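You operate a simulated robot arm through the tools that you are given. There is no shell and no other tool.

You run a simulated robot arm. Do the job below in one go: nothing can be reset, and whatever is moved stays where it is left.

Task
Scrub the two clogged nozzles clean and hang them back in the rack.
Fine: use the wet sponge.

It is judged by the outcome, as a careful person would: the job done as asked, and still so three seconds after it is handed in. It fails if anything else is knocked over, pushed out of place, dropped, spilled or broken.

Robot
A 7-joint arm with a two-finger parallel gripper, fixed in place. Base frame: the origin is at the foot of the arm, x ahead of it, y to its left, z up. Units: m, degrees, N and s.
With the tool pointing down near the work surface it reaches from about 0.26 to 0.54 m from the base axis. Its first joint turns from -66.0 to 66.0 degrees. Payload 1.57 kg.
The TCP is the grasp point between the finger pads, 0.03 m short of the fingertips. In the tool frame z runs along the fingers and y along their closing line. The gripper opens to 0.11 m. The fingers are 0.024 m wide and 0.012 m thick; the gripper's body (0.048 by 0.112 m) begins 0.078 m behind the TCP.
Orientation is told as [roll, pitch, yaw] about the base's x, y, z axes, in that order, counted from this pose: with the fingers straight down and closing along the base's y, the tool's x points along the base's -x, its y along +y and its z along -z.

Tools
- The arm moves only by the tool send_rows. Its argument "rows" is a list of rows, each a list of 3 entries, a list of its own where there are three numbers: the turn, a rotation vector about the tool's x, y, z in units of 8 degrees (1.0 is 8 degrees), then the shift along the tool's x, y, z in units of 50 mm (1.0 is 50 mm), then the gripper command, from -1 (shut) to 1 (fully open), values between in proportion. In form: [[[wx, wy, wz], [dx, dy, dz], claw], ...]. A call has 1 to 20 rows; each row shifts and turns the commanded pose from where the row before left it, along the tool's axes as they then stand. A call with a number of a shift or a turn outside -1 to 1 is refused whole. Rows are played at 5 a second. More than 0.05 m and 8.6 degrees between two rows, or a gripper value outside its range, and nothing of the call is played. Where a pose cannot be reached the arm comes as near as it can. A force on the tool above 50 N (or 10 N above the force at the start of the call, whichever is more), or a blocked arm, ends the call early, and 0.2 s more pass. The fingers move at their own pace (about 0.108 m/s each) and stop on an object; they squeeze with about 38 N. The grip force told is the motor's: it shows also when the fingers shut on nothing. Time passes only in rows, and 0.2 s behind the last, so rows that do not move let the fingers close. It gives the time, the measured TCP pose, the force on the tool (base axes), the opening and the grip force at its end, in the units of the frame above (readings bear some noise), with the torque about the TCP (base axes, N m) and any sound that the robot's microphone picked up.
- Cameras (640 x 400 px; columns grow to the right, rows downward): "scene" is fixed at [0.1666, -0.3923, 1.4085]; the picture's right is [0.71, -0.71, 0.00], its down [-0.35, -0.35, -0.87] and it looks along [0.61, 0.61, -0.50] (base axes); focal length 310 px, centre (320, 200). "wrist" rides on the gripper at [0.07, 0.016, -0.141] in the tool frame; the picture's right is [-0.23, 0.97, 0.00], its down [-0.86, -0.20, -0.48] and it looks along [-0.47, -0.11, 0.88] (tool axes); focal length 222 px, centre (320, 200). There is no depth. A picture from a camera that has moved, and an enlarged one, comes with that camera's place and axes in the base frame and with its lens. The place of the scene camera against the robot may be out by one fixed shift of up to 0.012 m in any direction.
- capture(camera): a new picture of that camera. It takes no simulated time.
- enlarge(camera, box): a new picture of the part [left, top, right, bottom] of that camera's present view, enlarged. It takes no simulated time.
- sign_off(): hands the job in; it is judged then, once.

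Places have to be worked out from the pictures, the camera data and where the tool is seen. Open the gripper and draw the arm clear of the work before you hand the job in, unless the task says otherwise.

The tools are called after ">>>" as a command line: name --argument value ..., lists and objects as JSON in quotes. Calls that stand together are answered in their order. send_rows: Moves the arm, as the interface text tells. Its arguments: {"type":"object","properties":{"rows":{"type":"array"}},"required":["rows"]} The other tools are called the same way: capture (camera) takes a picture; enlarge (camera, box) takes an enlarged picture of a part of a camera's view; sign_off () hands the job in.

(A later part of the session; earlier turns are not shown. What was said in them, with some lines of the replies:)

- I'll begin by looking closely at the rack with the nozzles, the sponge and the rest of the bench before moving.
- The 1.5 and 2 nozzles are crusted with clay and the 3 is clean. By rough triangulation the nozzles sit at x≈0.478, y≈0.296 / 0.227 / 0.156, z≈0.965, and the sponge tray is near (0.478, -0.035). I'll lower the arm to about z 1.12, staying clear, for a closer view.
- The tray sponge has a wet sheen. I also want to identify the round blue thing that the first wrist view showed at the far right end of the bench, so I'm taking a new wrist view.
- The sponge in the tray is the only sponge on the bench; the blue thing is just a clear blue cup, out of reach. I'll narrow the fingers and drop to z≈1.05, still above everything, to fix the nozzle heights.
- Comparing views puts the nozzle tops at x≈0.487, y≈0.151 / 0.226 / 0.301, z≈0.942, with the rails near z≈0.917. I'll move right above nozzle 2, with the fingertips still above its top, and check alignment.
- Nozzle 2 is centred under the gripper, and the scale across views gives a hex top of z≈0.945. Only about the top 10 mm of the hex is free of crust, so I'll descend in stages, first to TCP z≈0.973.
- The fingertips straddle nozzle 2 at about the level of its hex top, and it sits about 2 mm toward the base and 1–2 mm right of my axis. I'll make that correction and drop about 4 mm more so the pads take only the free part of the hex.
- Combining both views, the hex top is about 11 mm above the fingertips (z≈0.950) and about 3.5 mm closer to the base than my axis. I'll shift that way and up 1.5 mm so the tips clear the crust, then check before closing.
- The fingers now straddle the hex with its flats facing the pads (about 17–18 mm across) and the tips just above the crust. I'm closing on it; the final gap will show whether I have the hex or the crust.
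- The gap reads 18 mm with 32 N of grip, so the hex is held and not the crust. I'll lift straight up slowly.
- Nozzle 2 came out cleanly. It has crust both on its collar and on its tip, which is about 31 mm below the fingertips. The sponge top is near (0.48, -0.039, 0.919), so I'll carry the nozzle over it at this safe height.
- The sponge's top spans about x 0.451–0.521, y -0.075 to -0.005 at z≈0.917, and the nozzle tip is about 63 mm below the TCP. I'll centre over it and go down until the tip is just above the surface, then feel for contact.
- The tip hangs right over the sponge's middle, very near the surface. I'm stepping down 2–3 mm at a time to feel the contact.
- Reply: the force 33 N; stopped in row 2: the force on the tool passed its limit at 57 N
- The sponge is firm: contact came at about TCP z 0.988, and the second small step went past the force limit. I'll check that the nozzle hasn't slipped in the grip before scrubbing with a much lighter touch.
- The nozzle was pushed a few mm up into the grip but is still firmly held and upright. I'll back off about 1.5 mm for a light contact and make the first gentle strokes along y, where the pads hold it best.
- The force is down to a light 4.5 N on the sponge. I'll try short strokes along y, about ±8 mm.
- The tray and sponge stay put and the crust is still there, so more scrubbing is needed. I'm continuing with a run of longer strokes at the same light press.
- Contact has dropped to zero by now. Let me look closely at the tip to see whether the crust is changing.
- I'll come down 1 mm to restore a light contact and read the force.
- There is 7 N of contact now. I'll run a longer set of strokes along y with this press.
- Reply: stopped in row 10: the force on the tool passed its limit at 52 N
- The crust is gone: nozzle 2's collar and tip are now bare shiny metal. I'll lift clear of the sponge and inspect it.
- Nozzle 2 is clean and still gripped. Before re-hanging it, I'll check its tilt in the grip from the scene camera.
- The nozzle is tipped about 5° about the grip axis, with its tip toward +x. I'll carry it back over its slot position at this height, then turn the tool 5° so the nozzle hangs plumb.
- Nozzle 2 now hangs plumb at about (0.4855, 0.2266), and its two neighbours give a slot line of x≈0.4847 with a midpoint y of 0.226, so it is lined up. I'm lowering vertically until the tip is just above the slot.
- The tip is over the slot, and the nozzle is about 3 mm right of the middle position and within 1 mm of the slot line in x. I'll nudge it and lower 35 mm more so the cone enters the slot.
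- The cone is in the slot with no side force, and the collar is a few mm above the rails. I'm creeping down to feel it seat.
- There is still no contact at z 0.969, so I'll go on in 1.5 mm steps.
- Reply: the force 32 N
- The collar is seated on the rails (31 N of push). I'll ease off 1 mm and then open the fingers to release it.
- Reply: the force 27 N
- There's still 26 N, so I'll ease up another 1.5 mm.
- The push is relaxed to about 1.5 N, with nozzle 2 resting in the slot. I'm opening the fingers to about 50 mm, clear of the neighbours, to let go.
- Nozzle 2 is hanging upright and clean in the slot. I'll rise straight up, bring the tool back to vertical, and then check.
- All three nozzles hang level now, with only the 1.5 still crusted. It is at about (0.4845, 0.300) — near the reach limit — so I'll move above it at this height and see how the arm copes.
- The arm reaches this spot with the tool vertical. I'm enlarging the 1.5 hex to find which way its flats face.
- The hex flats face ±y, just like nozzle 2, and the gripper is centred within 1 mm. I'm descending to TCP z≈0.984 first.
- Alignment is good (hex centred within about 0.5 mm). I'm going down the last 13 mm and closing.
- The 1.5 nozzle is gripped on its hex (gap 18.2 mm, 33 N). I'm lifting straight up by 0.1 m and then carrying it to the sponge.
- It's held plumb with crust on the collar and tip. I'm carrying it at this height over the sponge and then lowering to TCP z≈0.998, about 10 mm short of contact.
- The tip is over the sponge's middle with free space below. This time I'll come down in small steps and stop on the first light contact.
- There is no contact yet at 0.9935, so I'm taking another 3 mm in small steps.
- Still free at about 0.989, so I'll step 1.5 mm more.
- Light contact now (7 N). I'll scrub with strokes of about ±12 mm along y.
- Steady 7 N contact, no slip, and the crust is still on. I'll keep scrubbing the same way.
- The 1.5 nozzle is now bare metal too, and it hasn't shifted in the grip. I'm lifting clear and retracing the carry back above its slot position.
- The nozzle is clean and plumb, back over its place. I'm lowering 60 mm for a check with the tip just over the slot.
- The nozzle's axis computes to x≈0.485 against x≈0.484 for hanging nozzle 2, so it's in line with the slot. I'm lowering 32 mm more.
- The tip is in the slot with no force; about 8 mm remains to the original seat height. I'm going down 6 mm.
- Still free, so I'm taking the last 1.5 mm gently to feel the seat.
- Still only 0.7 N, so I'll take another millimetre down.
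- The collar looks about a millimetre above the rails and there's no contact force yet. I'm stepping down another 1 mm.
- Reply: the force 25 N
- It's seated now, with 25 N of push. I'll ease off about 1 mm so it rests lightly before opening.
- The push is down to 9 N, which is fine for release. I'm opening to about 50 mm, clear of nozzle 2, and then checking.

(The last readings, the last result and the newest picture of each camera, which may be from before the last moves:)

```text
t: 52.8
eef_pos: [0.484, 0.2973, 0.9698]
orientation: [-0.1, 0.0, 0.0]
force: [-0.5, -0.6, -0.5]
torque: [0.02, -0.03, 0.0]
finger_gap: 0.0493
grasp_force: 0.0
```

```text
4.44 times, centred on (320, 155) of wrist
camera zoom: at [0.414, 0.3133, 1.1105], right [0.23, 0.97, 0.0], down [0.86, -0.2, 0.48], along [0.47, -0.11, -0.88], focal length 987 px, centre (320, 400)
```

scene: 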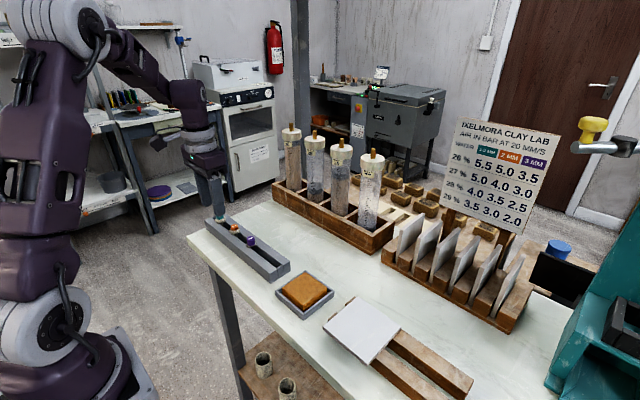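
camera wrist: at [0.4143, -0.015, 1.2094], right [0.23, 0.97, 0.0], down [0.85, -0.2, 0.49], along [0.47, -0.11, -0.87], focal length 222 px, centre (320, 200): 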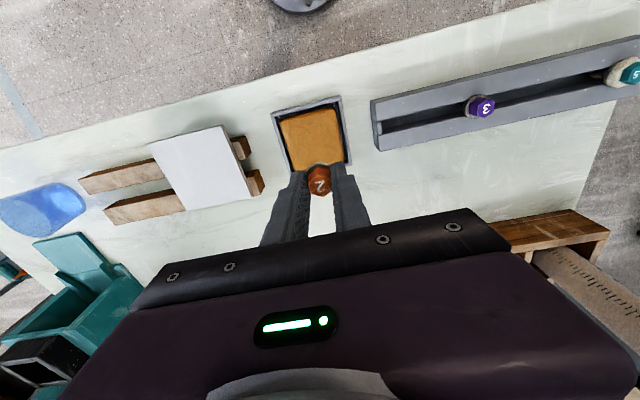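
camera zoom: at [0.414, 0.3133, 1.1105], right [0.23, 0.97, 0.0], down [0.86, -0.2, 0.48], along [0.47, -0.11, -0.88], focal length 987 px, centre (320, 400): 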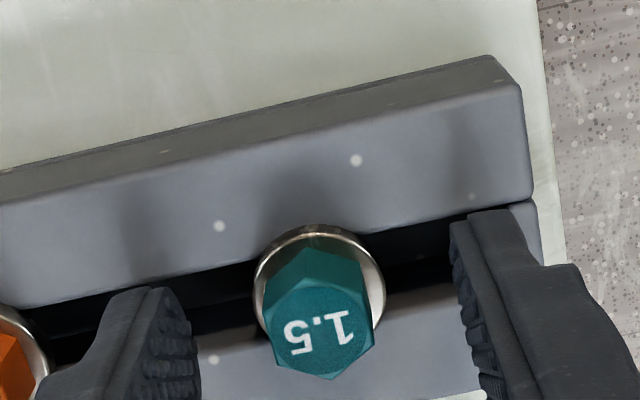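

Nozzle 1.5 hangs free and level in the slot. I'll raise the arm straight up well clear, move it back toward its start pose, and open the gripper fully.

>>> send_rows --rows '[[[0, 0, 0], [0, 0, -0.2], -0.1], [[0, 0, 0], [0, 0, -0.6], -0.1], [[0, 0, 0], [0, 0, -0.9], -0.1], [[0, 0, 0], [0, 0, -0.9], -0.1], [[0, 0, 0], [0.4, -0.4, -0.9], 0.5], [[0, 0, 0], [0.6, -0.6, -0.9], 1], [[0, 0, 0], [0.5, -0.5, -0.8], 1], [[0, 0, 0], [0, 0, 0], 1], [[0, 0, 0], [0, 0, 0], 1]]'

>>> capture --camera "scene"

>>> enlarge --camera "scene" --box '[195, 205, 275, 265]'

>>> enlarge --camera "scene" --box '[250, 250, 350, 325]'

>>> enlarge --camera "wrist" --box '[160, 80, 420, 240]'

```text
refused: row 5 steps farther than a row can; nothing moved
```

```text
taken
```

scene: 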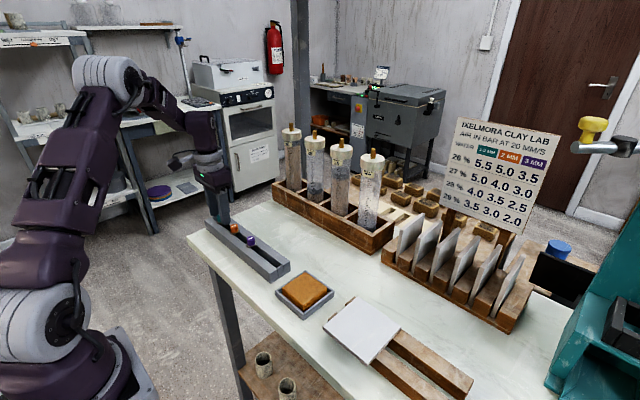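

```text
6.67 times, centred on (235, 235) of scene
camera zoom: at [0.1666, -0.3923, 1.4085], right [0.71, -0.71, 0.0], down [-0.35, -0.35, -0.87], along [0.61, 0.61, -0.5], focal length 2070 px, centre (887, -33)
```

zoom: 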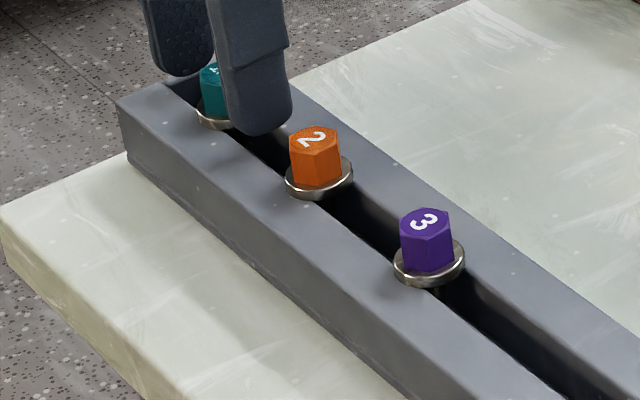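

```text
5.33 times, centred on (300, 288) of scene
camera zoom: at [0.1666, -0.3923, 1.4085], right [0.71, -0.71, 0.0], down [-0.35, -0.35, -0.87], along [0.61, 0.61, -0.5], focal length 1656 px, centre (427, -267)
```

zoom: 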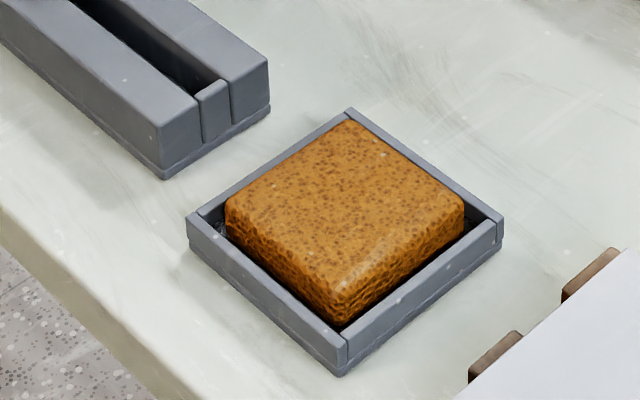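

```text
2.46 times, centred on (290, 160) of wrist
camera zoom: at [0.414, 0.3133, 1.1105], right [0.23, 0.97, 0.0], down [0.86, -0.2, 0.48], along [0.47, -0.11, -0.88], focal length 547 px, centre (394, 298)
```

zoom: 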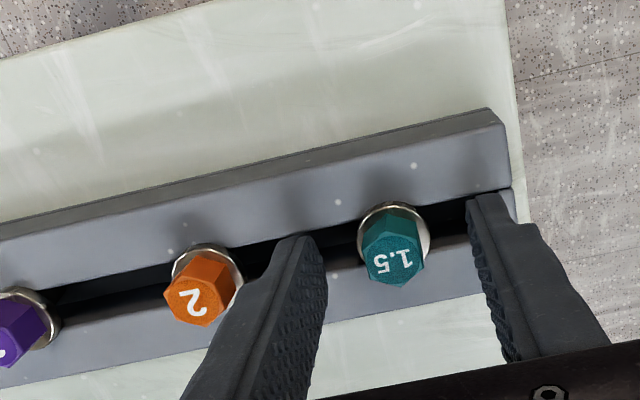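

That call was refused because the combined diagonal step was too long, and nothing moved. I'm resending the retreat with smaller rows: straight up first, then back and open.

>>> send_rows --rows '[[[0, 0, 0], [0, 0, -0.2], -0.1], [[0, 0, 0], [0, 0, -0.6], -0.1], [[0, 0, 0], [0, 0, -0.9], -0.1], [[0, 0, 0], [0, 0, -0.9], -0.1], [[0, 0, 0], [0.4, -0.4, -0.6], 0.5], [[0, 0, 0], [0.4, -0.5, -0.6], 1], [[0, 0, 0], [0.4, -0.5, -0.6], 1], [[0, 0, 0], [0.2, 0, -0.6], 1], [[0, 0, 0], [0, 0, 0], 1], [[0, 0, 0], [0, 0, 0], 1]]'

>>> capture --camera "scene"

>>> enlarge --camera "scene" --box '[195, 205, 275, 265]'

>>> enlarge --camera "wrist" --box '[160, 80, 420, 240]'

```text
t: 55.0
eef_pos: [0.4144, 0.2272, 1.2221]
orientation: [-0.1, 0.0, 0.0]
force: [1.0, 0.7, 0.0]
torque: [0.04, 0.03, 0.01]
finger_gap: 0.11
grasp_force: 0.1
```

```text
taken
```

scene: 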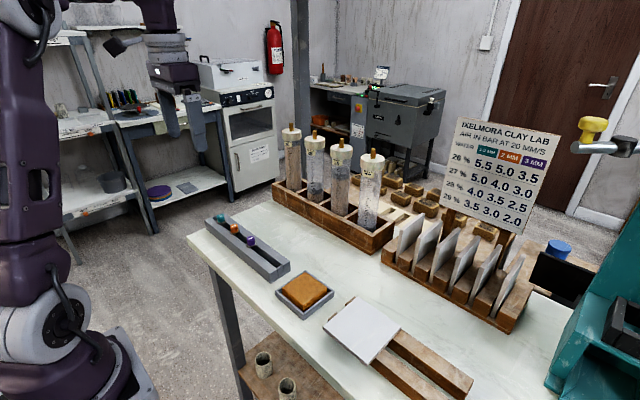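

```text
6.67 times, centred on (235, 235) of scene
camera zoom: at [0.1666, -0.3923, 1.4085], right [0.71, -0.71, 0.0], down [-0.35, -0.35, -0.87], along [0.61, 0.61, -0.5], focal length 2070 px, centre (887, -33)
```

zoom: 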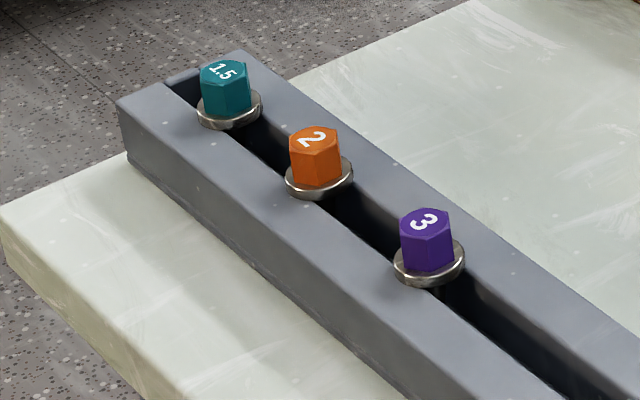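

```text
2.46 times, centred on (290, 160) of wrist
camera zoom: at [0.3448, 0.2447, 1.3624], right [0.23, 0.97, 0.0], down [0.86, -0.2, 0.48], along [0.47, -0.11, -0.88], focal length 547 px, centre (394, 298)
```

zoom: 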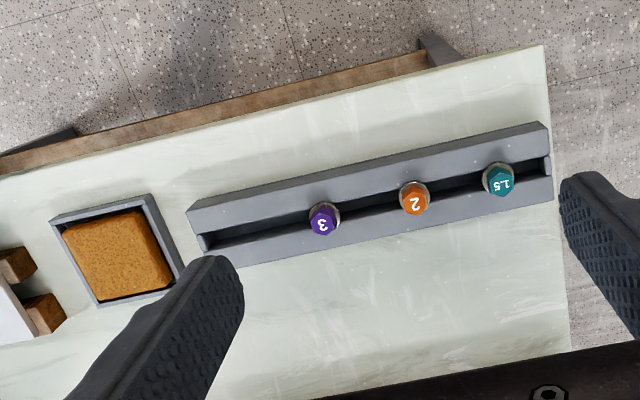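

Nozzles 1.5 and 2 are clean metal and hang level in the rack beside the 3, which I never touched. The sponge, tray and everything else are where they were, and the arm is clear with the gripper open, so I'm handing the job in.

>>> sign_off

```text
The job is handed in.
```

Both clogged nozzles, the 1.5 and the 2, are scrubbed clean on the wet sponge and hanging back in the rack. The last pictures show bare metal on both and all three nozzles sitting level.

- **Pressing on the sponge:** while I scrubbed nozzle 2, the force limit tripped twice (57 N and 52 N). The nozzle slid a few mm up in the gripper and tipped about 5°, so I straightened it before hanging it. The 1.5 needed only a light press, about 7 N.
- **Position in the rack:** both nozzles sit in the slot within a few mm of where they started.
- **Everything else:** the clean 3 nozzle was never touched. The sponge, its tray and the other things on the bench look unmoved. I left the arm clear with the gripper open.
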